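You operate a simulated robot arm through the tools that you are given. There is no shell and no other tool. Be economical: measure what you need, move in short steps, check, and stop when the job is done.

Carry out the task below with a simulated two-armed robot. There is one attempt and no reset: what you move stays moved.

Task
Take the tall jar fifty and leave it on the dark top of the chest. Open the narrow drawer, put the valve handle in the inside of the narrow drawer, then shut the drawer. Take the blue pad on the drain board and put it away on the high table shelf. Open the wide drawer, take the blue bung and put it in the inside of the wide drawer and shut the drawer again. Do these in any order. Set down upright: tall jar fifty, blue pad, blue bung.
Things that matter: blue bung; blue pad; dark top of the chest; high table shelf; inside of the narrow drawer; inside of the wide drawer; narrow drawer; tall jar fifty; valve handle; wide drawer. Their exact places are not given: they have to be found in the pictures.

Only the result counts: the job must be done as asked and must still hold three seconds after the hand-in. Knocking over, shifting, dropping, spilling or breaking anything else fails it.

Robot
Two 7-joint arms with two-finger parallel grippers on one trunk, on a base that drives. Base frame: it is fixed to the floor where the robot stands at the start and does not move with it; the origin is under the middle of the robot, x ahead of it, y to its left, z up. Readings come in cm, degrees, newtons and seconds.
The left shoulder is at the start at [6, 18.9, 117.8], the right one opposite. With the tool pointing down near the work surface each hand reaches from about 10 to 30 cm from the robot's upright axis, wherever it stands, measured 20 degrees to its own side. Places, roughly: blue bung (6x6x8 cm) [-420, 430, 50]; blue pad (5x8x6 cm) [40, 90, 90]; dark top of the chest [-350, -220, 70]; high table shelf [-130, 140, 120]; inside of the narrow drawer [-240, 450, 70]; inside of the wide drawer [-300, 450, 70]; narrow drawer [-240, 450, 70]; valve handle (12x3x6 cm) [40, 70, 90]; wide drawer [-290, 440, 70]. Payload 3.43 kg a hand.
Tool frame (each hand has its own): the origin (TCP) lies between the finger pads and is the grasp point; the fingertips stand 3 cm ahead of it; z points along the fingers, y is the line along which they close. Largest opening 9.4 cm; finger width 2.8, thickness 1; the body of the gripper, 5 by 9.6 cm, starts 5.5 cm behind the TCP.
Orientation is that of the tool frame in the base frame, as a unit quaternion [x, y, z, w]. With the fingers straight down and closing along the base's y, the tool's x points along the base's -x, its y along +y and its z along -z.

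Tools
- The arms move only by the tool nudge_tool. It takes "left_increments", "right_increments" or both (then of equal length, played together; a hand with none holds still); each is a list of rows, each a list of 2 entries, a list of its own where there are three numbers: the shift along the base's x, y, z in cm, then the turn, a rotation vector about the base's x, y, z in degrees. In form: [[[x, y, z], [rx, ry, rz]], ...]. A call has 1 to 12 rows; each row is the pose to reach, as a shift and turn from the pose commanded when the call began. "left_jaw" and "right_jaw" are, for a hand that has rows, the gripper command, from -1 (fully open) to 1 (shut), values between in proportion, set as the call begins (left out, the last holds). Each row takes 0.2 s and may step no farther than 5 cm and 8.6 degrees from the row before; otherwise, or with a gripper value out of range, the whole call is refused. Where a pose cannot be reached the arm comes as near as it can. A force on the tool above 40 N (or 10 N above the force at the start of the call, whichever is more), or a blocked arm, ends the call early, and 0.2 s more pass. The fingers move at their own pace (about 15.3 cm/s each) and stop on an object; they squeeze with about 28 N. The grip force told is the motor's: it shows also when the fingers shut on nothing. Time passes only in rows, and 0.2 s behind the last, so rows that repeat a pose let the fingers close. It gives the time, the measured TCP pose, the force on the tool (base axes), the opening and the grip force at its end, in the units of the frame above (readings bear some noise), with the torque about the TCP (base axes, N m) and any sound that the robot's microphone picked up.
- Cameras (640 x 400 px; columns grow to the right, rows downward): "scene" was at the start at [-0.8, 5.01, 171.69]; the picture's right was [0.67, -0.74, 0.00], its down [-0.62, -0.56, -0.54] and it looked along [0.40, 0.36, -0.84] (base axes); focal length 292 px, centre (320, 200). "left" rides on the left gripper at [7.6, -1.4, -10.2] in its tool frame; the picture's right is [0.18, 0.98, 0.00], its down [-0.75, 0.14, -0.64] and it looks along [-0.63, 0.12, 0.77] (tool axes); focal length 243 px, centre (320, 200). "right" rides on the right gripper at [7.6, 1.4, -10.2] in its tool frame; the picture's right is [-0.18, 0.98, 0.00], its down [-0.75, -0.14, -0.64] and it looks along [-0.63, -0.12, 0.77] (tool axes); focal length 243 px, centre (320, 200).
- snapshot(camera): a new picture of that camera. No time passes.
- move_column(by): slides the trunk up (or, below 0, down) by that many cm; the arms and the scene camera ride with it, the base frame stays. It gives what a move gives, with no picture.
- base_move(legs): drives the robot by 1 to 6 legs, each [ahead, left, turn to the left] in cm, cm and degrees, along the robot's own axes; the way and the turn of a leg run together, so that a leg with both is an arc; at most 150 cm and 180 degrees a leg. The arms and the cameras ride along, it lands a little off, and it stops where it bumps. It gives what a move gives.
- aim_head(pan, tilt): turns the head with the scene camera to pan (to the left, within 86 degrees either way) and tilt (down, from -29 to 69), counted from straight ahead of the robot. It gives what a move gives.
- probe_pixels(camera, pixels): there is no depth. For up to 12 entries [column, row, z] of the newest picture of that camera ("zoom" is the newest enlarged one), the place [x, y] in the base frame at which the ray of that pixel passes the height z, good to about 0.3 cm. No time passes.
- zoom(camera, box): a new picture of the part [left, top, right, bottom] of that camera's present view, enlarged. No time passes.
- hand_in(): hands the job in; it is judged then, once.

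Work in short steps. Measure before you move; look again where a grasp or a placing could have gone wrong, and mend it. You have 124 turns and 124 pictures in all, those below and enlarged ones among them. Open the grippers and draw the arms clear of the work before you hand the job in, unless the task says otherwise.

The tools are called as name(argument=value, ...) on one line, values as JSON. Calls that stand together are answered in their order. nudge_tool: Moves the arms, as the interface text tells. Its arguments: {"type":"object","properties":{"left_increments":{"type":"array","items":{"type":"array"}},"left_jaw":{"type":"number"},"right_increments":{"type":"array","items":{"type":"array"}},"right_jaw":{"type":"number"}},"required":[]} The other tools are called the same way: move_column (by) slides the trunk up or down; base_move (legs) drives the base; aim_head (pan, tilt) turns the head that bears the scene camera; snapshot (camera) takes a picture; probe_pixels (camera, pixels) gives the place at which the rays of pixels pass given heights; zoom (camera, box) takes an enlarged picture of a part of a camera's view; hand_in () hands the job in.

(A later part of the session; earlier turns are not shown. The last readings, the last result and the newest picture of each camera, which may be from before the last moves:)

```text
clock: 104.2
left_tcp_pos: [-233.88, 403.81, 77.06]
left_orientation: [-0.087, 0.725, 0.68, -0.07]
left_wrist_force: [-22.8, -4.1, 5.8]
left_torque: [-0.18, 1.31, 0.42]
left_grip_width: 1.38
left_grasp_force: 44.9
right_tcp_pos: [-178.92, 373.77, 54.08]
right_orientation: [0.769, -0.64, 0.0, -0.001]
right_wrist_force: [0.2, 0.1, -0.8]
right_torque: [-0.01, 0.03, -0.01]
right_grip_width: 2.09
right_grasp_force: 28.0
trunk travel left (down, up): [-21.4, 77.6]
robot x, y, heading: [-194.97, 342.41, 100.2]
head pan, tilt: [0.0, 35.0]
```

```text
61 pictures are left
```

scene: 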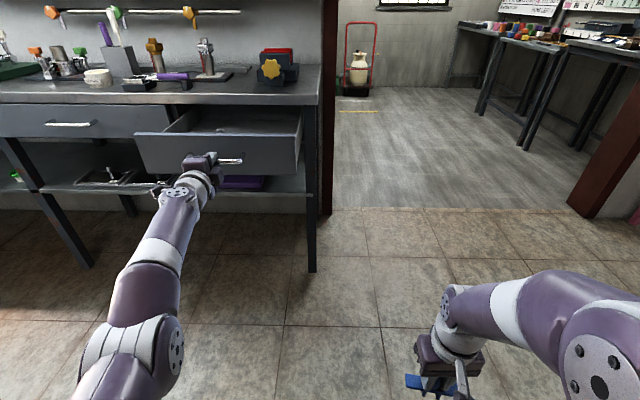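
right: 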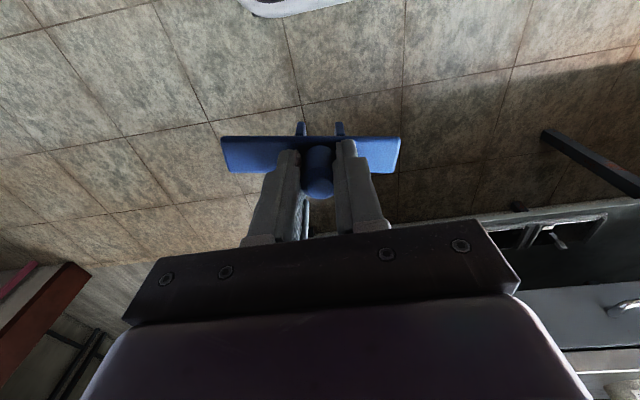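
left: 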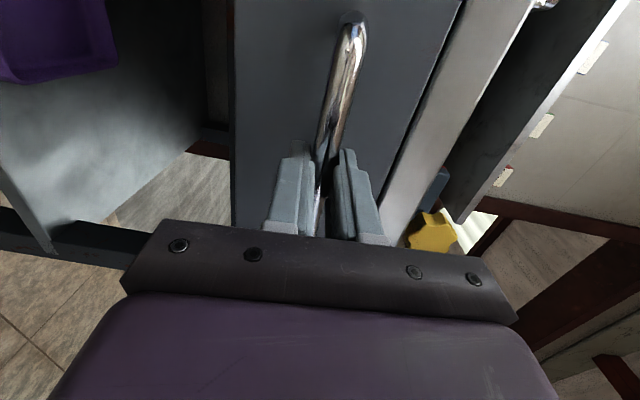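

Drawer is open about 24 cm. Releasing the pull, backing off 15, raising the trunk 60 cm for the placement.

nudge_tool(left_increments=[[[0, 0, 0], [0, 0, 0]], [[0, 0, 0], [0, 0, 0]]], left_jaw=-0.5)

base_move(legs=[[-16, 0, 0]])

move_column(by=40)

move_column(by=20)

base_move(legs=[[0, 36, 0], [40, 0, 0]])

aim_head(pan=0, tilt=50)

snapshot(camera="scene")

```text
clock: 104.8
left_tcp_pos: [-233.78, 403.87, 77.19]
left_orientation: [-0.086, 0.726, 0.679, -0.071]
left_wrist_force: [-0.4, 0.1, -0.6]
left_torque: [0.0, -0.01, -0.01]
left_grip_width: 7.06
left_grasp_force: 0.0
right_tcp_pos: [-178.79, 373.79, 54.12]
right_orientation: [0.768, -0.64, 0.001, 0.0]
right_wrist_force: [0.6, 0.2, -1.2]
right_torque: [-0.01, -0.03, -0.01]
right_grip_width: 2.09
right_grasp_force: 28.1
trunk travel left (down, up): [-21.4, 77.6]
robot x, y, heading: [-194.65, 342.2, 100.5]
head pan, tilt: [0.0, 35.0]
```

```text
clock: 106.2
left_tcp_pos: [-230.93, 388.52, 77.1]
left_orientation: [-0.085, 0.726, 0.679, -0.071]
left_wrist_force: [-0.1, 0.1, 0.2]
left_torque: [0.01, -0.01, 0.04]
left_grip_width: 7.07
left_grasp_force: 0.1
right_tcp_pos: [-175.99, 358.61, 53.95]
right_orientation: [0.769, -0.64, 0.001, 0.0]
right_wrist_force: [0.9, -0.7, -0.8]
right_torque: [0.0, 0.0, 0.0]
right_grip_width: 2.11
right_grasp_force: 27.8
trunk travel left (down, up): [-21.4, 77.6]
robot x, y, heading: [-191.74, 327.07, 100.3]
head pan, tilt: [0.0, 35.0]
```

```text
clock: 110.0
left_tcp_pos: [-230.83, 388.59, 117.06]
left_orientation: [-0.084, 0.726, 0.679, -0.07]
left_wrist_force: [-0.3, 0.4, 0.5]
left_torque: [-0.01, -0.02, -0.02]
left_grip_width: 7.05
left_grasp_force: 0.1
right_tcp_pos: [-175.93, 358.54, 93.96]
right_orientation: [0.768, -0.64, 0.0, -0.001]
right_wrist_force: [-0.3, 0.0, -1.3]
right_torque: [-0.01, -0.01, -0.05]
right_grip_width: 2.09
right_grasp_force: 27.9
trunk travel left (down, up): [-61.4, 37.6]
robot x, y, heading: [-191.84, 326.68, 100.1]
head pan, tilt: [0.0, 35.0]
```

```text
clock: 112.2
left_tcp_pos: [-230.9, 388.69, 137.16]
left_orientation: [-0.085, 0.725, 0.679, -0.071]
left_wrist_force: [-0.8, 0.4, 0.4]
left_torque: [0.0, 0.03, -0.03]
left_grip_width: 7.08
left_grasp_force: 0.1
right_tcp_pos: [-175.92, 358.52, 114.06]
right_orientation: [0.768, -0.64, -0.001, 0.0]
right_wrist_force: [0.0, -0.3, -0.6]
right_torque: [-0.01, -0.01, 0.03]
right_grip_width: 2.1
right_grasp_force: 27.9
trunk travel left (down, up): [-81.4, 17.6]
robot x, y, heading: [-192.08, 327.11, 100.8]
head pan, tilt: [0.0, 35.0]
```

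```text
clock: 116.5
left_tcp_pos: [-273.83, 420.78, 137.17]
left_orientation: [-0.085, 0.726, 0.679, -0.071]
left_wrist_force: [0.2, 0.4, -0.1]
left_torque: [0.02, 0.03, -0.03]
left_grip_width: 7.03
left_grasp_force: 0.0
right_tcp_pos: [-218.75, 390.66, 114.15]
right_orientation: [0.768, -0.64, 0.0, 0.0]
right_wrist_force: [0.6, -0.3, -1.1]
right_torque: [0.0, -0.04, 0.02]
right_grip_width: 2.09
right_grasp_force: 28.0
trunk travel left (down, up): [-81.4, 17.6]
robot x, y, heading: [-234.82, 359.33, 100.4]
head pan, tilt: [0.0, 35.0]
```

```text
clock: 117.3
left_tcp_pos: [-273.88, 420.91, 137.08]
left_orientation: [-0.084, 0.726, 0.679, -0.071]
left_wrist_force: [-0.3, -0.2, 0.5]
left_torque: [0.01, -0.02, -0.04]
left_grip_width: 7.04
left_grasp_force: 0.0
right_tcp_pos: [-218.89, 390.77, 113.99]
right_orientation: [0.768, -0.64, -0.001, 0.0]
right_wrist_force: [-0.4, -0.4, -0.1]
right_torque: [0.02, 0.0, 0.03]
right_grip_width: 2.09
right_grasp_force: 28.1
trunk travel left (down, up): [-81.4, 17.6]
robot x, y, heading: [-235.12, 359.07, 100.5]
head pan, tilt: [0.0, 50.0]
```

```text
60 pictures are left
```

scene: 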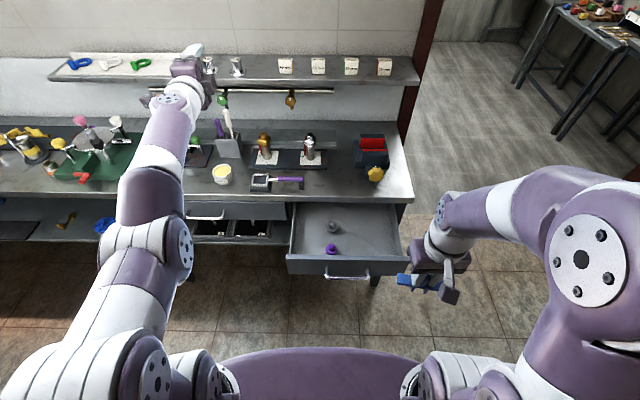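

Drawer has two small parts inside at (332,248) and (333,227). Zooming and probing the free area.

zoom(camera="scene", box=[270, 185, 430, 285])

probe_pixels(camera="scene", pixels=[[332, 252, 74], [333, 230, 74], [290, 255, 81], [398, 256, 81], [346, 273, 77], [375, 235, 74], [375, 235, 80], [300, 235, 74]])

```text
4.00 times, centred on (350, 235) of scene
```

zoom: 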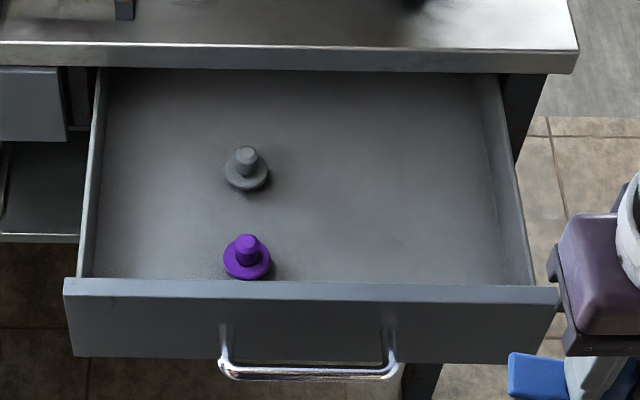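

```text
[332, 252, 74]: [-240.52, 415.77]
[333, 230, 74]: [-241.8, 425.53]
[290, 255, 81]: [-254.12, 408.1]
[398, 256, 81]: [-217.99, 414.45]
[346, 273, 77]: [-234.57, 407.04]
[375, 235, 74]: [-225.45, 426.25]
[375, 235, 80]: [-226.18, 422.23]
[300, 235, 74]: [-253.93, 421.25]
```

Free area right of the parts: target (-227.5,420.5). Driving 8 cm closer and moving the right hand over it.

base_move(legs=[[8, 0, 0]])

nudge_tool(right_increments=[[[-1.5, 4.3, -1], [0, 0, 0]], [[-3, 8.6, -3], [0, 0, 0]], [[-4.5, 12.9, -5], [0, 0, 0]], [[-6, 17, -7], [0, 0, 0]], [[-7.2, 21.5, -9], [0, 0, 0]], [[-7.2, 21.9, -12], [0, 0, 0]], [[-7.2, 21.9, -16], [0, 0, 0]], [[-7.2, 21.9, -16], [0, 0, 0]]])

snapshot(camera="right")

snapshot(camera="scene")

```text
clock: 118.4
left_tcp_pos: [-275.09, 428.72, 137.19]
left_orientation: [-0.084, 0.725, 0.679, -0.07]
left_wrist_force: [0.1, 0.0, -0.1]
left_torque: [0.0, 0.0, 0.02]
left_grip_width: 7.04
left_grasp_force: 0.0
right_tcp_pos: [-220.26, 398.54, 114.1]
right_orientation: [0.768, -0.64, 0.0, 0.001]
right_wrist_force: [-0.5, 0.0, -0.8]
right_torque: [-0.04, 0.0, 0.0]
right_grip_width: 2.11
right_grasp_force: 28.1
trunk travel left (down, up): [-81.4, 17.6]
robot x, y, heading: [-236.3, 367.27, 100.2]
head pan, tilt: [0.0, 50.0]
```

```text
refused: row 5 steps farther than a row can; nothing moved
```

```text
58 pictures are left
```

right: 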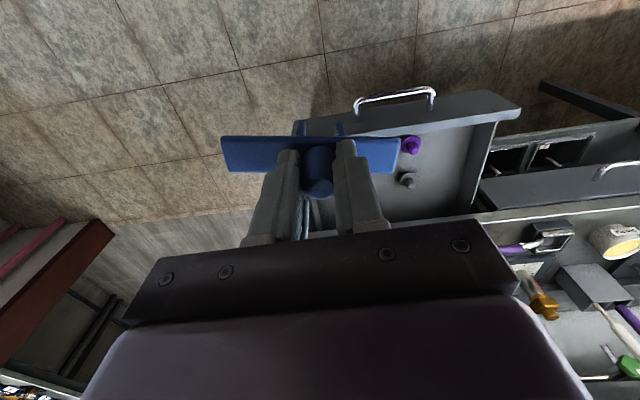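

```text
57 pictures are left
```

scene: 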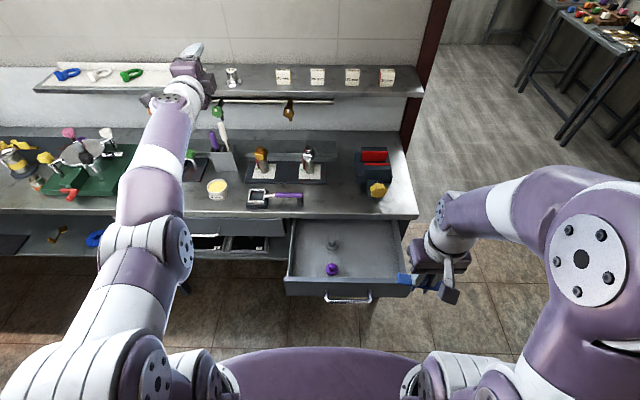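

Splitting the rows finer and repeating.

nudge_tool(right_increments=[[[-1.3, 3.8, -1], [0, 0, 0]], [[-2.6, 7.6, -3], [0, 0, 0]], [[-3.9, 11.4, -5], [0, 0, 0]], [[-5.2, 15.2, -7], [0, 0, 0]], [[-6.4, 19, -9], [0, 0, 0]], [[-7.2, 21.9, -12], [0, 0, 0]], [[-7.2, 21.9, -16], [0, 0, 0]], [[-7.2, 21.9, -20], [0, 0, 0]], [[-7.2, 21.9, -20], [0, 0, 0]]])

snapshot(camera="right")

snapshot(camera="scene")

```text
clock: 120.4
left_tcp_pos: [-275.24, 428.75, 137.15]
left_orientation: [-0.084, 0.726, 0.679, -0.07]
left_wrist_force: [0.0, 0.1, 1.3]
left_torque: [-0.06, 0.02, -0.02]
left_grip_width: 7.05
left_grasp_force: 0.1
right_tcp_pos: [-227.38, 420.4, 94.01]
right_orientation: [0.768, -0.64, 0.0, 0.0]
right_wrist_force: [0.3, -0.8, -0.6]
right_torque: [-0.02, -0.01, 0.01]
right_grip_width: 2.11
right_grasp_force: 28.4
trunk travel left (down, up): [-81.4, 17.6]
robot x, y, heading: [-236.42, 367.3, 100.5]
head pan, tilt: [0.0, 50.0]
```

```text
56 pictures are left
```

right: 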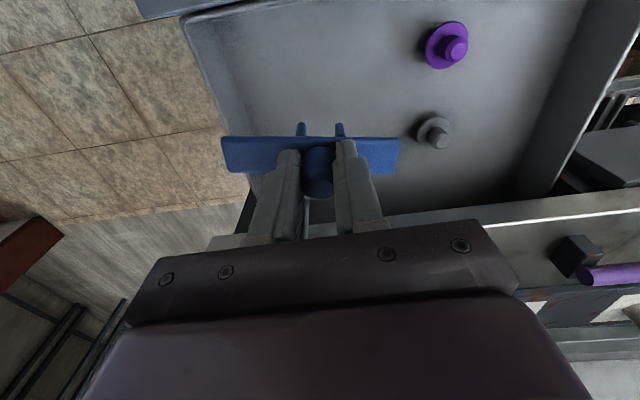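

```text
55 pictures are left
```

scene: 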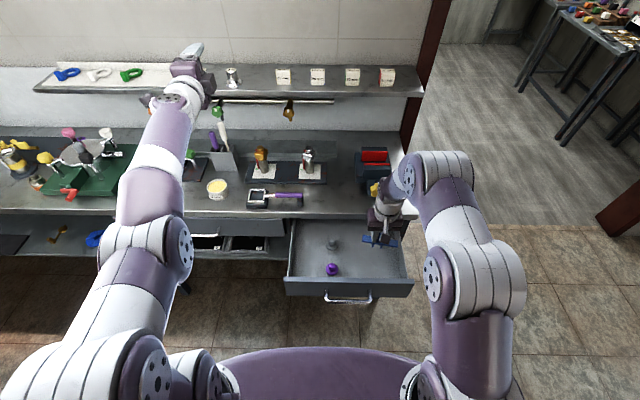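

Handle end is close to the drawer's right wall (~2 cm), so I shift 2.7 cm left while descending to TCP z≈80.

nudge_tool(right_increments=[[[-2.7, -0.9, -2], [0, 0, 0]], [[-2.7, -0.9, -6], [0, 0, 0]], [[-2.7, -0.9, -10], [0, 0, 0]], [[-2.7, -0.9, -12.5], [0, 0, 0]], [[-2.7, -0.9, -12.5], [0, 0, 0]]])

snapshot(camera="right")

```text
clock: 121.6
left_tcp_pos: [-275.16, 428.81, 137.11]
left_orientation: [-0.084, 0.725, 0.68, -0.071]
left_wrist_force: [-0.5, 1.1, 0.0]
left_torque: [-0.02, -0.02, 0.02]
left_grip_width: 7.05
left_grasp_force: 0.0
right_tcp_pos: [-230.3, 419.83, 81.41]
right_orientation: [0.767, -0.641, 0.0, 0.0]
right_wrist_force: [0.3, 0.6, -0.3]
right_torque: [0.03, 0.02, 0.0]
right_grip_width: 2.13
right_grasp_force: 28.2
trunk travel left (down, up): [-81.4, 17.6]
robot x, y, heading: [-236.44, 366.99, 100.4]
head pan, tilt: [0.0, 50.0]
```

```text
54 pictures are left
```

right: 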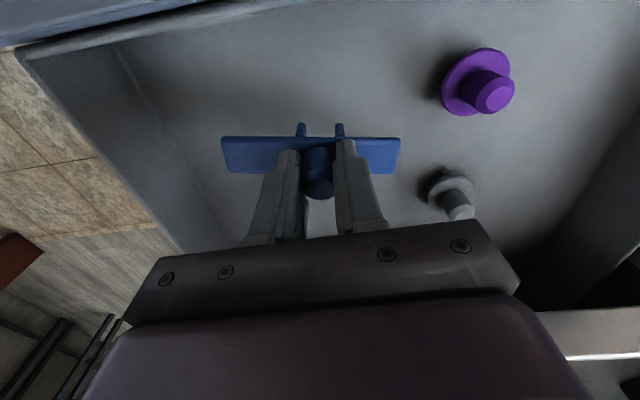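

Well inside. Lowering gently toward the drawer bottom.

nudge_tool(right_increments=[[[0, 0, -0.8], [0, 0, 0]], [[0, 0, -1.6], [0, 0, 0]], [[0, 0, -2.2], [0, 0, 0]], [[0, 0, -2.2], [0, 0, 0]]])

```text
clock: 122.6
left_tcp_pos: [-275.21, 428.77, 137.1]
left_orientation: [-0.084, 0.725, 0.68, -0.071]
left_wrist_force: [-0.1, 0.5, 0.5]
left_torque: [0.02, 0.02, 0.01]
left_grip_width: 7.05
left_grasp_force: 0.0
right_tcp_pos: [-230.3, 419.77, 79.21]
right_orientation: [0.768, -0.641, 0.0, 0.001]
right_wrist_force: [-0.2, -0.5, -0.7]
right_torque: [0.02, 0.01, 0.0]
right_grip_width: 2.1
right_grasp_force: 28.0
trunk travel left (down, up): [-81.4, 17.6]
robot x, y, heading: [-236.38, 366.94, 100.4]
head pan, tilt: [0.0, 50.0]
```

No contact yet at TCP 79.2; lowering further in small steps.

nudge_tool(right_increments=[[[0, 0, -0.5], [0, 0, 0]], [[0, 0, -1], [0, 0, 0]], [[0, 0, -1.4], [0, 0, 0]], [[0, 0, -1.4], [0, 0, 0]]])

snapshot(camera="right")

```text
clock: 123.6
left_tcp_pos: [-275.23, 428.89, 137.07]
left_orientation: [-0.085, 0.725, 0.679, -0.07]
left_wrist_force: [0.0, -0.1, -0.3]
left_torque: [-0.01, -0.01, 0.0]
left_grip_width: 7.07
left_grasp_force: 0.1
right_tcp_pos: [-230.08, 419.76, 77.87]
right_orientation: [0.768, -0.64, 0.0, 0.0]
right_wrist_force: [-0.1, -0.4, -0.7]
right_torque: [0.0, 0.0, -0.01]
right_grip_width: 2.1
right_grasp_force: 28.2
trunk travel left (down, up): [-81.4, 17.6]
robot x, y, heading: [-236.29, 367.13, 100.6]
head pan, tilt: [0.0, 50.0]
```

```text
53 pictures are left
```

right: 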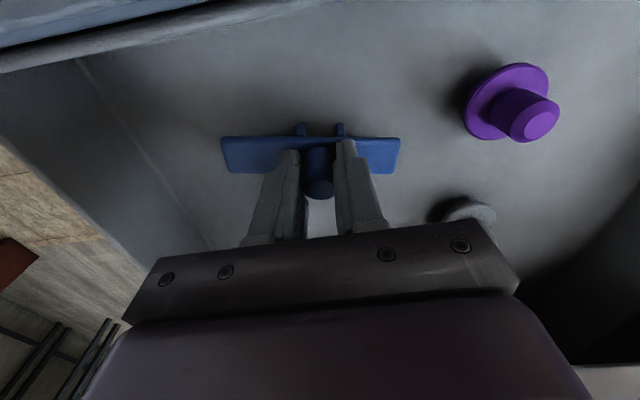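

Still free; lowering another 1.6 cm.

nudge_tool(right_increments=[[[0, 0, -0.4], [0, 0, 0]], [[0, 0, -0.8], [0, 0, 0]], [[0, 0, -1.2], [0, 0, 0]], [[0, 0, -1.6], [0, 0, 0]], [[0, 0, -1.6], [0, 0, 0]]])

```text
clock: 124.4
left_tcp_pos: [-275.02, 428.66, 137.21]
left_orientation: [-0.084, 0.725, 0.68, -0.07]
left_wrist_force: [-0.3, -0.2, 0.2]
left_torque: [0.02, -0.02, -0.01]
left_grip_width: 7.01
left_grasp_force: 0.0
right_tcp_pos: [-230.23, 420.11, 77.34]
right_orientation: [0.768, -0.641, -0.006, -0.006]
right_wrist_force: [3.1, 0.9, 27.7]
right_torque: [-0.29, -0.21, 0.04]
right_grip_width: 2.15
right_grasp_force: 27.8
trunk travel left (down, up): [-81.4, 17.6]
robot x, y, heading: [-236.36, 367.15, 100.1]
head pan, tilt: [0.0, 50.0]
stopped in row 3 (right hand): the force on the tool passed its limit (the readings are from after the stop); the commanded pose is now the measured one
```

Contact with the drawer bottom. Opening, lifting, and retracting the right hand.

nudge_tool(right_increments=[[[0, 0, 0.2], [0, 0, 0]], [[0, 0, 0.2], [0, 0, 0]]], right_jaw=-0.2)

nudge_tool(right_increments=[[[0, 0, 3], [0, 0, 0]], [[0, 0, 7], [0, 0, 0]], [[0, 0, 11.5], [0, 0, 0]], [[0, 0, 16], [0, 0, 0]], [[0.5, -3, 20], [0, 0, 0]], [[1.5, -7, 22], [0, 0, 0]], [[3, -11, 24], [0, 0, 0]], [[5, -15, 26], [0, 0, 0]], [[7.5, -19, 27], [0, 0, 0]], [[10, -23, 28], [0, 0, 0]]])

zoom(camera="scene", box=[260, 185, 440, 315])

```text
clock: 125.0
left_tcp_pos: [-275.28, 428.49, 137.26]
left_orientation: [-0.085, 0.725, 0.68, -0.07]
left_wrist_force: [0.2, -0.7, 0.5]
left_torque: [0.01, 0.04, 0.0]
left_grip_width: 7.07
left_grasp_force: 0.0
right_tcp_pos: [-230.3, 419.99, 77.29]
right_orientation: [0.768, -0.641, -0.004, -0.004]
right_wrist_force: [-1.7, 0.1, 20.9]
right_torque: [-0.11, 0.0, 0.02]
right_grip_width: 5.16
right_grasp_force: 0.0
trunk travel left (down, up): [-81.4, 17.6]
robot x, y, heading: [-236.33, 367.1, 100.4]
head pan, tilt: [0.0, 50.0]
```

```text
refused: row 5 steps farther than a row can; nothing moved
```

```text
3.08 times, centred on (350, 250) of scene
```

zoom: 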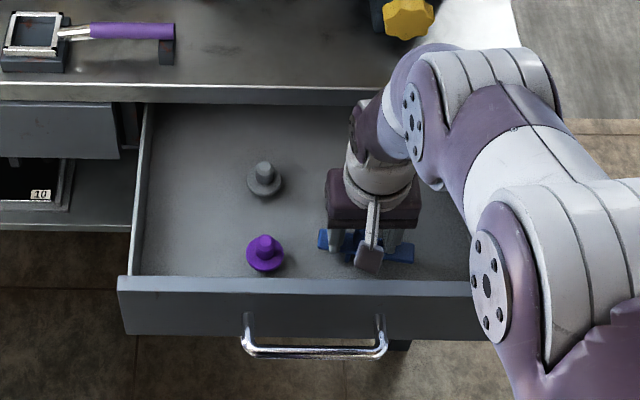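

Lifting with shorter rows.

nudge_tool(right_increments=[[[0, 0, 3], [0, 0, 0]], [[0, 0, 7], [0, 0, 0]], [[0, 0, 11.5], [0, 0, 0]], [[0, 0, 16], [0, 0, 0]], [[0, 0, 20.5], [0, 0, 0]], [[0.8, -3, 23], [0, 0, 0]], [[2, -7, 24.5], [0, 0, 0]], [[4, -11, 26], [0, 0, 0]], [[6.5, -15, 27], [0, 0, 0]], [[9, -18.5, 28], [0, 0, 0]], [[11, -22.5, 28.5], [0, 0, 0]]])

base_move(legs=[[-45, 0, 0]])

move_column(by=-40)

move_column(by=-20)

aim_head(pan=0, tilt=28)

snapshot(camera="scene")

```text
clock: 127.4
left_tcp_pos: [-275.0, 428.67, 137.24]
left_orientation: [-0.085, 0.725, 0.68, -0.071]
left_wrist_force: [-0.2, 0.4, 0.9]
left_torque: [-0.01, -0.01, 0.02]
left_grip_width: 7.03
left_grasp_force: 0.0
right_tcp_pos: [-219.08, 397.22, 105.65]
right_orientation: [0.768, -0.64, -0.004, -0.004]
right_wrist_force: [0.6, -0.9, 0.0]
right_torque: [-0.02, 0.01, 0.04]
right_grip_width: 5.63
right_grasp_force: 0.1
trunk travel left (down, up): [-81.4, 17.6]
robot x, y, heading: [-236.2, 367.0, 100.0]
head pan, tilt: [0.0, 50.0]
```

```text
clock: 130.0
left_tcp_pos: [-267.39, 385.13, 137.15]
left_orientation: [-0.087, 0.726, 0.679, -0.073]
left_wrist_force: [0.1, -0.1, 0.0]
left_torque: [0.0, 0.02, 0.02]
left_grip_width: 7.03
left_grasp_force: 0.0
right_tcp_pos: [-211.21, 354.05, 105.53]
right_orientation: [0.769, -0.639, -0.003, -0.002]
right_wrist_force: [-0.9, 0.1, -0.7]
right_torque: [-0.05, 0.02, 0.01]
right_grip_width: 5.63
right_grasp_force: 0.1
trunk travel left (down, up): [-81.4, 17.6]
robot x, y, heading: [-228.2, 323.95, 100.6]
head pan, tilt: [0.0, 50.0]
```

```text
clock: 133.9
left_tcp_pos: [-267.36, 385.12, 97.08]
left_orientation: [-0.086, 0.725, 0.68, -0.071]
left_wrist_force: [1.0, 0.6, 0.3]
left_torque: [0.01, -0.01, 0.01]
left_grip_width: 7.05
left_grasp_force: 0.1
right_tcp_pos: [-211.17, 353.9, 65.69]
right_orientation: [0.769, -0.639, -0.003, -0.003]
right_wrist_force: [0.4, -0.3, -0.3]
right_torque: [0.0, -0.01, 0.0]
right_grip_width: 5.63
right_grasp_force: 0.1
trunk travel left (down, up): [-41.4, 57.6]
robot x, y, heading: [-228.03, 323.78, 100.3]
head pan, tilt: [0.0, 50.0]
```

```text
clock: 136.0
left_tcp_pos: [-267.43, 385.01, 77.29]
left_orientation: [-0.086, 0.725, 0.679, -0.071]
left_wrist_force: [-0.4, 0.2, -0.3]
left_torque: [-0.04, 0.01, 0.01]
left_grip_width: 7.07
left_grasp_force: 0.0
right_tcp_pos: [-211.32, 353.94, 45.62]
right_orientation: [0.769, -0.639, -0.003, -0.002]
right_wrist_force: [-0.7, -0.6, -0.9]
right_torque: [0.0, 0.0, 0.01]
right_grip_width: 5.67
right_grasp_force: 0.0
trunk travel left (down, up): [-21.4, 77.6]
robot x, y, heading: [-228.07, 323.61, 100.5]
head pan, tilt: [0.0, 50.0]
```

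```text
clock: 136.9
left_tcp_pos: [-267.32, 385.16, 77.07]
left_orientation: [-0.087, 0.725, 0.68, -0.073]
left_wrist_force: [-0.9, -0.2, -0.6]
left_torque: [0.0, -0.01, 0.0]
left_grip_width: 7.06
left_grasp_force: 0.1
right_tcp_pos: [-211.21, 353.93, 45.54]
right_orientation: [0.769, -0.639, -0.003, -0.003]
right_wrist_force: [-0.1, 0.1, 1.2]
right_torque: [0.01, -0.01, 0.0]
right_grip_width: 5.64
right_grasp_force: 0.1
trunk travel left (down, up): [-21.4, 77.6]
robot x, y, heading: [-228.65, 323.58, 100.6]
head pan, tilt: [0.0, 28.0]
```

```text
51 pictures are left
```

scene: 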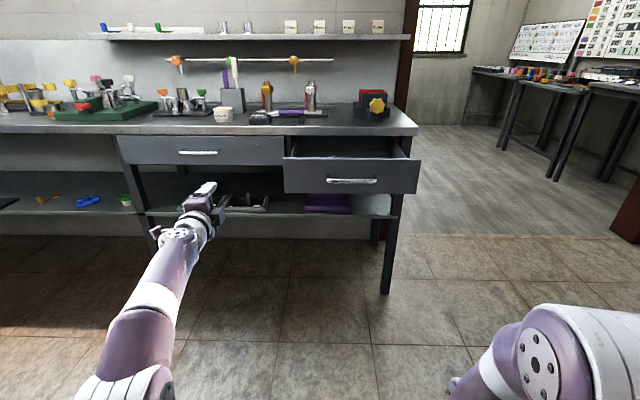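

Now align the left hand (jaws open 7 cm, straddling the pull) with the open drawer and approach.

base_move(legs=[[0, -36.7, 0], [14, 0, 0]])

snapshot(camera="left")

```text
clock: 140.2
left_tcp_pos: [-232.9, 405.71, 77.17]
left_orientation: [-0.084, 0.726, 0.679, -0.07]
left_wrist_force: [-0.2, 0.7, 0.1]
left_torque: [-0.03, 0.01, -0.05]
left_grip_width: 7.04
left_grasp_force: 0.2
right_tcp_pos: [-176.97, 374.35, 45.63]
right_orientation: [0.767, -0.641, -0.003, -0.003]
right_wrist_force: [-1.0, 0.1, 0.1]
right_torque: [0.03, 0.02, 0.02]
right_grip_width: 5.65
right_grasp_force: 0.1
trunk travel left (down, up): [-21.4, 77.6]
robot x, y, heading: [-194.13, 343.95, 100.2]
head pan, tilt: [0.0, 28.0]
```

```text
50 pictures are left
```

left: 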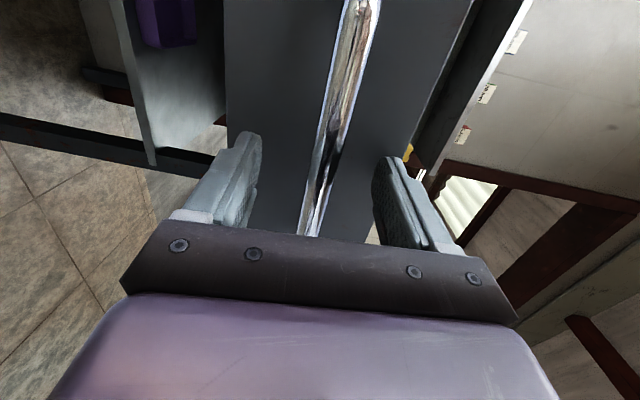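

Jaws straddle the bar. Pushing the drawer in by driving ahead 22, then a bit more.

base_move(legs=[[22, 0, 0]])

base_move(legs=[[3, 0, 0]])

snapshot(camera="scene")

```text
clock: 141.9
left_tcp_pos: [-236.47, 427.2, 77.11]
left_orientation: [-0.084, 0.726, 0.679, -0.069]
left_wrist_force: [-0.1, 0.3, 0.1]
left_torque: [0.01, -0.02, -0.03]
left_grip_width: 7.06
left_grasp_force: 0.1
right_tcp_pos: [-180.72, 395.49, 45.68]
right_orientation: [0.766, -0.642, -0.003, -0.003]
right_wrist_force: [-0.1, 0.6, 0.8]
right_torque: [-0.04, -0.02, -0.03]
right_grip_width: 5.65
right_grasp_force: 0.0
trunk travel left (down, up): [-21.4, 77.6]
robot x, y, heading: [-197.76, 365.23, 100.3]
head pan, tilt: [0.0, 28.0]
```

```text
clock: 142.8
left_tcp_pos: [-236.83, 429.35, 77.27]
left_orientation: [-0.081, 0.725, 0.681, -0.068]
left_wrist_force: [5.8, -19.4, -4.1]
left_torque: [0.73, 0.25, -0.32]
left_grip_width: 6.75
left_grasp_force: 0.1
right_tcp_pos: [-181.09, 398.01, 45.64]
right_orientation: [0.768, -0.64, -0.004, -0.003]
right_wrist_force: [0.4, -0.1, -0.4]
right_torque: [0.02, 0.02, 0.01]
right_grip_width: 5.62
right_grasp_force: 0.1
trunk travel left (down, up): [-21.4, 77.6]
robot x, y, heading: [-198.1, 367.6, 100.3]
head pan, tilt: [0.0, 28.0]
stopped in leg 1: the force on the tool passed its limit (the readings are from after the stop); the commanded pose is now the measured one
```

```text
49 pictures are left
```

scene: 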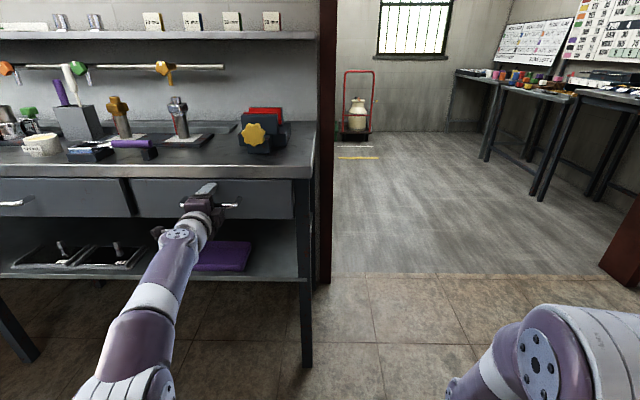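

Narrow drawer is shut. Backing 16 and sliding left 57 cm to face the wide drawer's pull (≈(-292.9,420,77)).

base_move(legs=[[-16, 0, 0], [0, 56.9, 0]])

snapshot(camera="left")

snapshot(camera="scene")

```text
clock: 147.0
left_tcp_pos: [-289.1, 404.74, 77.26]
left_orientation: [-0.076, 0.727, 0.68, -0.063]
left_wrist_force: [-0.8, -0.6, 0.1]
left_torque: [0.03, 0.02, 0.01]
left_grip_width: 7.07
left_grasp_force: 0.0
right_tcp_pos: [-233.7, 372.52, 45.66]
right_orientation: [0.763, -0.646, -0.003, -0.003]
right_wrist_force: [-0.4, 0.1, 0.5]
right_torque: [0.0, -0.03, -0.01]
right_grip_width: 5.63
right_grasp_force: 0.1
trunk travel left (down, up): [-21.4, 77.6]
robot x, y, heading: [-251.13, 342.47, 99.4]
head pan, tilt: [0.0, 28.0]
```

```text
48 pictures are left
```

left: 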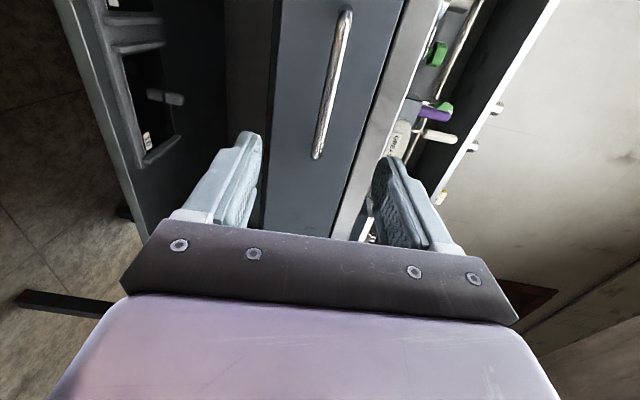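

```text
47 pictures are left
```

scene: 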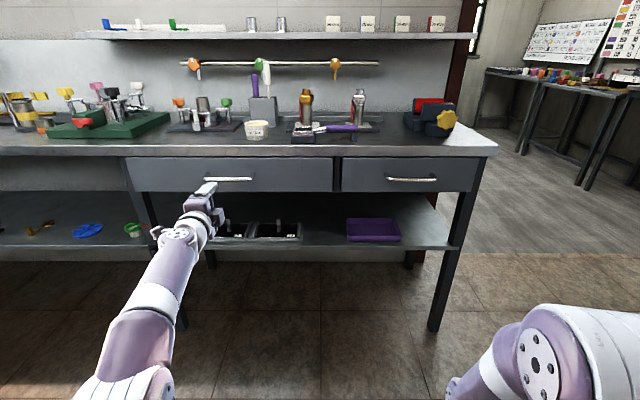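

Well lined up; the bar lies at columns 318–345. Driving ahead 14.6 and closing.

base_move(legs=[[14.5, 0, 0]])

nudge_tool(left_increments=[[[0, 0, 0], [0, 0, 0]], [[0, 0, 0], [0, 0, 0]], [[0, 0, 0], [0, 0, 0]]], left_jaw=1)

```text
clock: 148.3
left_tcp_pos: [-291.31, 418.33, 77.17]
left_orientation: [-0.077, 0.726, 0.68, -0.064]
left_wrist_force: [-0.9, 0.0, 0.6]
left_torque: [0.0, -0.02, -0.02]
left_grip_width: 7.06
left_grasp_force: 0.2
right_tcp_pos: [-236.03, 386.1, 45.59]
right_orientation: [0.762, -0.647, -0.003, -0.002]
right_wrist_force: [0.3, -0.8, -0.3]
right_torque: [-0.03, 0.01, 0.03]
right_grip_width: 5.63
right_grasp_force: 0.1
trunk travel left (down, up): [-21.4, 77.6]
robot x, y, heading: [-254.14, 356.22, 99.6]
head pan, tilt: [0.0, 28.0]
```

```text
clock: 149.2
left_tcp_pos: [-291.37, 418.28, 77.07]
left_orientation: [-0.077, 0.726, 0.68, -0.063]
left_wrist_force: [0.3, -4.3, -3.9]
left_torque: [-0.33, 1.32, -0.17]
left_grip_width: 1.37
left_grasp_force: 44.9
right_tcp_pos: [-236.0, 386.18, 45.62]
right_orientation: [0.762, -0.647, -0.004, -0.003]
right_wrist_force: [0.0, 0.2, 0.1]
right_torque: [0.0, 0.0, -0.01]
right_grip_width: 5.66
right_grasp_force: 0.0
trunk travel left (down, up): [-21.4, 77.6]
robot x, y, heading: [-254.06, 356.38, 99.7]
head pan, tilt: [0.0, 28.0]
```

Gripped (1.37 cm). Pulling back 24 cm, releasing, and backing clear.

base_move(legs=[[-12, 0, 0], [-12, 0, 0]])

nudge_tool(left_increments=[[[0, 0, 0], [0, 0, 0]], [[0, 0, 0], [0, 0, 0]]], left_jaw=-0.5)

base_move(legs=[[-40, 0, 0]])

move_column(by=40)

aim_head(pan=40, tilt=30)

snapshot(camera="scene")

```text
clock: 151.2
left_tcp_pos: [-287.61, 395.28, 77.15]
left_orientation: [-0.076, 0.726, 0.68, -0.063]
left_wrist_force: [-28.8, -5.1, -2.7]
left_torque: [-0.25, 1.28, 0.75]
left_grip_width: 1.4
left_grasp_force: 45.1
right_tcp_pos: [-232.21, 362.75, 45.82]
right_orientation: [0.761, -0.649, -0.002, -0.004]
right_wrist_force: [-0.1, 0.4, 0.2]
right_torque: [0.0, 0.01, -0.02]
right_grip_width: 5.65
right_grasp_force: 0.0
trunk travel left (down, up): [-21.4, 77.6]
robot x, y, heading: [-249.65, 333.12, 98.8]
head pan, tilt: [0.0, 28.0]
```

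```text
clock: 151.8
left_tcp_pos: [-287.45, 395.25, 77.16]
left_orientation: [-0.076, 0.726, 0.68, -0.063]
left_wrist_force: [0.1, 0.1, 0.1]
left_torque: [0.03, -0.02, 0.04]
left_grip_width: 7.04
left_grasp_force: 0.0
right_tcp_pos: [-232.13, 362.8, 45.58]
right_orientation: [0.761, -0.649, -0.005, -0.004]
right_wrist_force: [-0.3, 0.2, -0.1]
right_torque: [-0.01, 0.01, -0.02]
right_grip_width: 5.65
right_grasp_force: 0.1
trunk travel left (down, up): [-21.4, 77.6]
robot x, y, heading: [-250.18, 333.21, 99.3]
head pan, tilt: [0.0, 28.0]
```

```text
clock: 154.3
left_tcp_pos: [-280.97, 355.72, 77.19]
left_orientation: [-0.075, 0.726, 0.68, -0.063]
left_wrist_force: [0.4, -0.5, 1.1]
left_torque: [-0.01, 0.02, 0.05]
left_grip_width: 7.04
left_grasp_force: 0.0
right_tcp_pos: [-225.64, 323.55, 45.52]
right_orientation: [0.762, -0.647, -0.003, -0.003]
right_wrist_force: [0.6, -0.5, -0.9]
right_torque: [0.03, 0.0, 0.0]
right_grip_width: 5.62
right_grasp_force: 0.0
trunk travel left (down, up): [-21.4, 77.6]
robot x, y, heading: [-243.5, 293.48, 99.0]
head pan, tilt: [0.0, 28.0]
```

```text
clock: 158.1
left_tcp_pos: [-280.84, 355.83, 117.17]
left_orientation: [-0.077, 0.726, 0.68, -0.063]
left_wrist_force: [-0.3, 0.2, 0.1]
left_torque: [0.0, -0.01, -0.01]
left_grip_width: 7.06
left_grasp_force: 0.2
right_tcp_pos: [-225.53, 323.45, 85.66]
right_orientation: [0.762, -0.648, -0.003, -0.003]
right_wrist_force: [-0.6, 0.3, 0.5]
right_torque: [0.01, -0.01, 0.03]
right_grip_width: 5.65
right_grasp_force: 0.0
trunk travel left (down, up): [-61.4, 37.6]
robot x, y, heading: [-243.75, 293.42, 99.2]
head pan, tilt: [0.0, 28.0]
```

```text
clock: 159.2
left_tcp_pos: [-280.9, 355.84, 117.31]
left_orientation: [-0.076, 0.726, 0.68, -0.063]
left_wrist_force: [-0.3, -0.5, -0.3]
left_torque: [0.02, 0.0, 0.0]
left_grip_width: 7.06
left_grasp_force: 0.1
right_tcp_pos: [-225.67, 323.39, 85.59]
right_orientation: [0.762, -0.648, -0.004, -0.004]
right_wrist_force: [0.1, 0.0, 0.6]
right_torque: [0.0, 0.02, 0.03]
right_grip_width: 5.63
right_grasp_force: 0.1
trunk travel left (down, up): [-61.4, 37.6]
robot x, y, heading: [-243.43, 293.65, 99.3]
head pan, tilt: [40.0, 30.0]
```

```text
46 pictures are left
```

scene: 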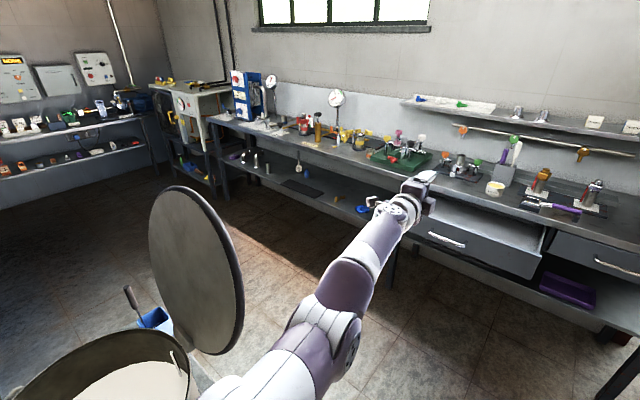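

Wide drawer is open. The bung should be on the bench's lower shelf to the left; zooming there.

zoom(camera="scene", box=[160, 90, 400, 240])

probe_pixels(camera="scene", pixels=[[362, 209, 50], [299, 170, 50], [250, 158, 50], [305, 188, 50], [340, 222, 47], [230, 202, 0]])

```text
2.67 times, centred on (280, 165) of scene
```

zoom: 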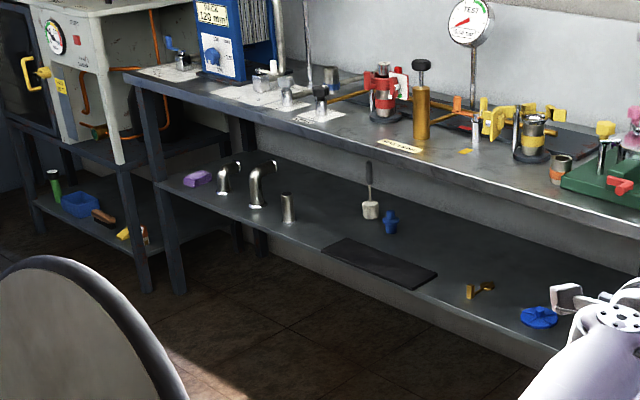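

```text
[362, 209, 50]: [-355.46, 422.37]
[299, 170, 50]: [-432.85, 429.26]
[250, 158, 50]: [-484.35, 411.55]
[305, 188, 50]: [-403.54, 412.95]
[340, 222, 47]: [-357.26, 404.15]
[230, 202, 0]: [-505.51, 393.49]
```

The bung is the blue necked piece at (306,173) on the lower shelf, under the bench. Before driving there I check the floor near the pot platform.

aim_head(pan=70, tilt=35)

snapshot(camera="scene")

probe_pixels(camera="scene", pixels=[[320, 200, 0], [400, 200, 0], [200, 200, 0], [320, 300, 0], [320, 300, 40], [450, 250, 0], [250, 250, 0], [400, 150, 0]])

```text
clock: 160.2
left_tcp_pos: [-280.86, 355.69, 117.21]
left_orientation: [-0.076, 0.726, 0.68, -0.064]
left_wrist_force: [-0.3, -1.5, 0.5]
left_torque: [0.01, -0.02, -0.01]
left_grip_width: 7.06
left_grasp_force: 0.0
right_tcp_pos: [-225.56, 323.31, 85.55]
right_orientation: [0.762, -0.647, -0.003, -0.004]
right_wrist_force: [-0.2, -0.7, 0.5]
right_torque: [0.02, 0.02, 0.01]
right_grip_width: 5.68
right_grasp_force: 0.1
trunk travel left (down, up): [-61.4, 37.6]
robot x, y, heading: [-243.14, 293.31, 98.9]
head pan, tilt: [70.0, 35.0]
```

```text
44 pictures are left
```

scene: 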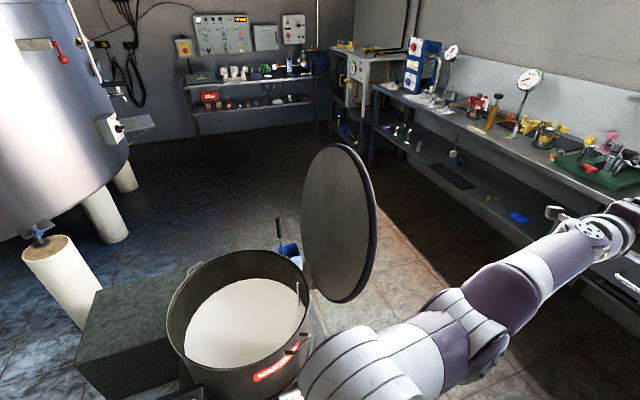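

```text
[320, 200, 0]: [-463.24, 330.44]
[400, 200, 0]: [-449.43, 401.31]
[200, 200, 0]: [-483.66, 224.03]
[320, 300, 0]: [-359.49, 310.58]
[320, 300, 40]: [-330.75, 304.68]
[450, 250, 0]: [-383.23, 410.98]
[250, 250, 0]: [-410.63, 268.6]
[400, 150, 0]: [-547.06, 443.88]
```

The lid/kettle reach to about y≈320, so I must pass close to the bench with a compact posture. I roll the left hand back (fingers closing sideways), then tilt it 36° downward for reaching under the bench.

nudge_tool(left_increments=[[[0, 0, 0], [1.59, -8, 0.54]], [[0, 0, 0], [3.18, -16, 1.07]], [[0, 0, 0], [4.77, -24, 1.6]], [[0, 0, 0], [6.36, -32, 2.1]], [[0, 0, 0], [7.95, -40, 2.7]], [[0, 0, 0], [9.54, -48, 3.2]], [[0, 0, 0], [11.1, -56, 3.75]], [[0, 0, 0], [12.7, -64, 4.3]], [[0, 0, 0], [14.3, -72, 4.8]], [[0, 0, 0], [15.9, -80, 5.4]], [[0, 0, 0], [17.5, -88, 5.9]], [[0, 0, 0], [17.5, -88, 5.9]]], left_jaw=-1)

nudge_tool(left_increments=[[[0, 0, -1], [-7.84, -1.56, 0]], [[0, 0, -3], [-15.7, -3.1, 0]], [[0.5, -2, -5], [-23.5, -4.7, 0]], [[1, -4.5, -7], [-31.4, -6.2, 0]], [[1.5, -7, -9], [-35.3, -7, 0]], [[2, -10, -11], [-35.3, -7, 0]], [[2, -12, -13], [-35.3, -7, 0]], [[2, -12, -13], [-35.3, -7, 0]]])

```text
clock: 162.8
left_tcp_pos: [-280.96, 355.81, 117.24]
left_orientation: [0.568, -0.46, -0.526, -0.436]
left_wrist_force: [0.2, 0.3, -1.1]
left_torque: [-0.01, -0.03, 0.02]
left_grip_width: 9.41
left_grasp_force: 0.0
right_tcp_pos: [-225.55, 323.35, 85.65]
right_orientation: [0.761, -0.649, -0.004, -0.003]
right_wrist_force: [1.2, 0.1, -0.5]
right_torque: [-0.03, 0.01, 0.0]
right_grip_width: 5.64
right_grasp_force: 0.2
trunk travel left (down, up): [-61.4, 37.6]
robot x, y, heading: [-243.21, 293.13, 99.0]
head pan, tilt: [70.0, 35.0]
```

```text
clock: 164.6
left_tcp_pos: [-279.05, 343.83, 104.36]
left_orientation: [0.704, -0.57, -0.327, -0.27]
left_wrist_force: [0.3, 1.1, 0.2]
left_torque: [0.01, 0.01, 0.0]
left_grip_width: 9.39
left_grasp_force: 0.1
right_tcp_pos: [-225.68, 323.27, 85.63]
right_orientation: [0.762, -0.648, -0.003, -0.003]
right_wrist_force: [0.3, 0.2, 0.4]
right_torque: [-0.02, 0.02, -0.04]
right_grip_width: 5.62
right_grasp_force: 0.0
trunk travel left (down, up): [-61.4, 37.6]
robot x, y, heading: [-242.94, 293.4, 99.1]
head pan, tilt: [70.0, 35.0]
```

Tilt is 40° down, closing sideways. Probing the kettle/lid extents (free) before passing.

probe_pixels(camera="scene", pixels=[[312, 330, 60], [312, 330, 80], [375, 235, 80], [375, 235, 110], [345, 302, 60], [345, 302, 80], [330, 148, 120], [300, 395, 30], [300, 395, 60]])

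aim_head(pan=86, tilt=50)

snapshot(camera="scene")

```text
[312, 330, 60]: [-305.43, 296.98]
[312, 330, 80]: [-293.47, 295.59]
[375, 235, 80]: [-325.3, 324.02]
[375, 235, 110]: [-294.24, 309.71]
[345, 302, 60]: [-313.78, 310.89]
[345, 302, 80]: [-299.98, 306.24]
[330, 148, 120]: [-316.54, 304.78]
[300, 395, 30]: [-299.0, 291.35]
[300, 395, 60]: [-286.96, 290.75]
```

```text
clock: 165.3
left_tcp_pos: [-279.12, 343.8, 104.34]
left_orientation: [0.702, -0.572, -0.326, -0.272]
left_wrist_force: [0.2, -0.7, 0.6]
left_torque: [0.02, 0.02, 0.02]
left_grip_width: 9.39
left_grasp_force: 0.0
right_tcp_pos: [-225.49, 323.36, 85.64]
right_orientation: [0.762, -0.648, -0.004, -0.004]
right_wrist_force: [0.1, 0.1, 0.3]
right_torque: [0.0, -0.01, -0.01]
right_grip_width: 5.64
right_grasp_force: 0.0
trunk travel left (down, up): [-61.4, 37.6]
robot x, y, heading: [-243.09, 293.77, 99.1]
head pan, tilt: [85.9, 50.0]
```

```text
43 pictures are left
```

scene: 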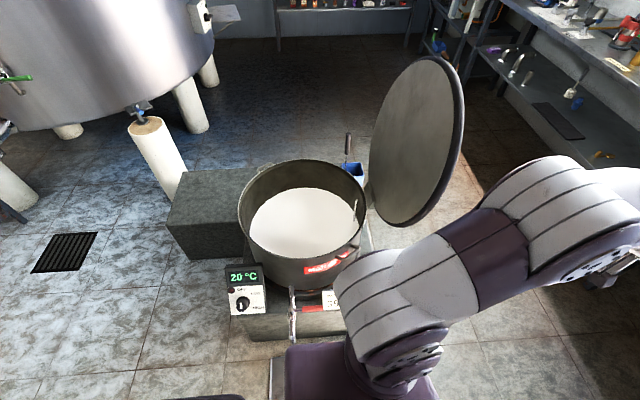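

Lid reaches ≈y 325; I drive ahead 75 to stay ~60 cm from the bench, then left 70 and look.

base_move(legs=[[75, 0, 0], [0, 134, 0]])

move_column(by=-20)

aim_head(pan=20, tilt=45)

snapshot(camera="scene")

snapshot(camera="left")

```text
clock: 175.6
left_tcp_pos: [-422.75, 393.63, 104.25]
left_orientation: [0.713, -0.558, -0.331, -0.264]
left_wrist_force: [0.7, 0.6, 0.4]
left_torque: [0.0, -0.02, -0.02]
left_grip_width: 9.39
left_grasp_force: 0.1
right_tcp_pos: [-368.52, 375.23, 85.53]
right_orientation: [0.773, -0.634, -0.004, -0.003]
right_wrist_force: [0.3, 0.2, 0.0]
right_torque: [-0.01, 0.01, 0.01]
right_grip_width: 5.64
right_grasp_force: 0.2
trunk travel left (down, up): [-61.4, 37.6]
robot x, y, heading: [-385.03, 344.82, 101.2]
head pan, tilt: [85.9, 50.0]
```

```text
clock: 177.8
left_tcp_pos: [-422.78, 393.77, 84.34]
left_orientation: [0.713, -0.558, -0.332, -0.265]
left_wrist_force: [0.7, -0.5, 0.2]
left_torque: [-0.01, -0.02, 0.0]
left_grip_width: 9.39
left_grasp_force: 0.2
right_tcp_pos: [-368.54, 375.2, 65.7]
right_orientation: [0.773, -0.634, -0.004, -0.004]
right_wrist_force: [-0.2, 0.1, 0.0]
right_torque: [-0.03, 0.01, 0.0]
right_grip_width: 5.62
right_grasp_force: 0.1
trunk travel left (down, up): [-41.4, 57.6]
robot x, y, heading: [-385.26, 344.72, 101.3]
head pan, tilt: [85.9, 50.0]
```

```text
clock: 179.2
left_tcp_pos: [-422.76, 393.78, 84.24]
left_orientation: [0.713, -0.558, -0.332, -0.265]
left_wrist_force: [0.8, -0.1, 0.2]
left_torque: [-0.03, -0.01, 0.02]
left_grip_width: 9.4
left_grasp_force: 0.0
right_tcp_pos: [-368.61, 375.2, 65.7]
right_orientation: [0.773, -0.635, -0.004, -0.004]
right_wrist_force: [0.2, 0.6, 0.1]
right_torque: [-0.01, -0.01, 0.03]
right_grip_width: 5.64
right_grasp_force: 0.1
trunk travel left (down, up): [-41.4, 57.6]
robot x, y, heading: [-385.17, 344.72, 101.0]
head pan, tilt: [20.0, 45.0]
```

```text
42 pictures are left
```

scene: 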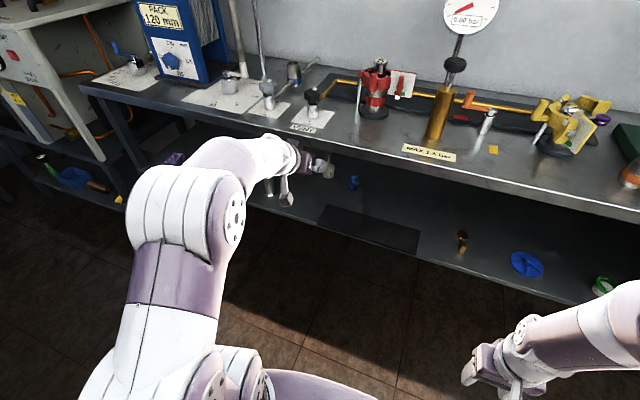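

```text
41 pictures are left
```

left: 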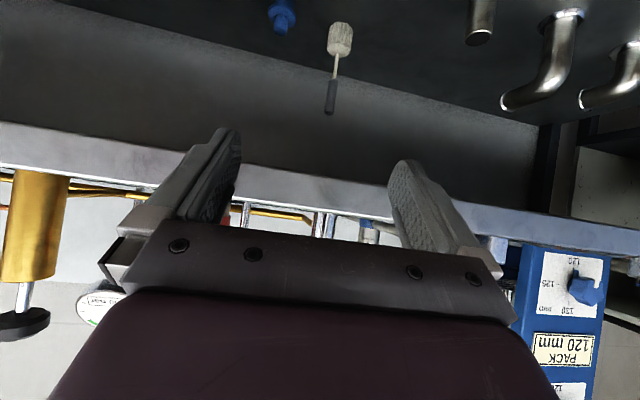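

The bung is at (281,15) in the left view with a brush beside it. Lowering the trunk 26 more to see it level with the shelf.

move_column(by=-26)

snapshot(camera="left")

snapshot(camera="scene")

```text
clock: 181.8
left_tcp_pos: [-422.75, 393.64, 58.28]
left_orientation: [0.713, -0.558, -0.331, -0.265]
left_wrist_force: [0.8, 0.6, 0.2]
left_torque: [0.01, 0.01, 0.0]
left_grip_width: 9.44
left_grasp_force: 0.0
right_tcp_pos: [-368.45, 375.2, 39.76]
right_orientation: [0.772, -0.635, -0.004, -0.004]
right_wrist_force: [-0.5, 0.1, 0.7]
right_torque: [0.0, -0.01, 0.0]
right_grip_width: 5.64
right_grasp_force: 0.2
trunk travel left (down, up): [-15.4, 83.6]
robot x, y, heading: [-384.92, 345.07, 101.2]
head pan, tilt: [20.0, 45.0]
```

```text
40 pictures are left
```

left: 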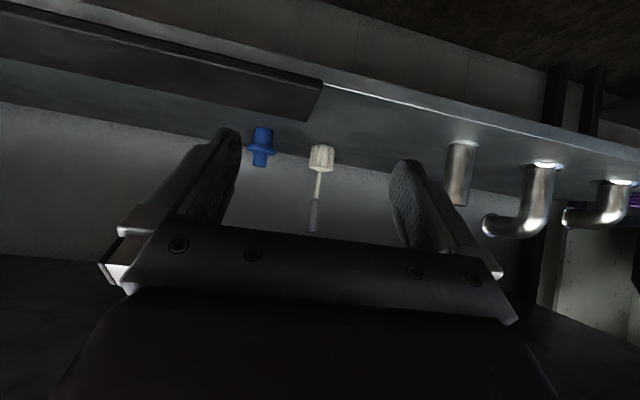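

```text
39 pictures are left
```

scene: 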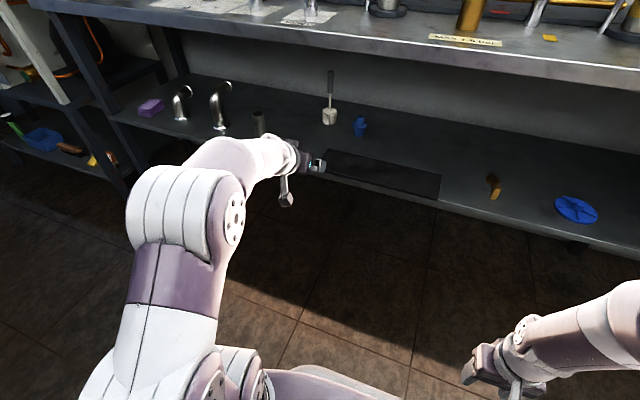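

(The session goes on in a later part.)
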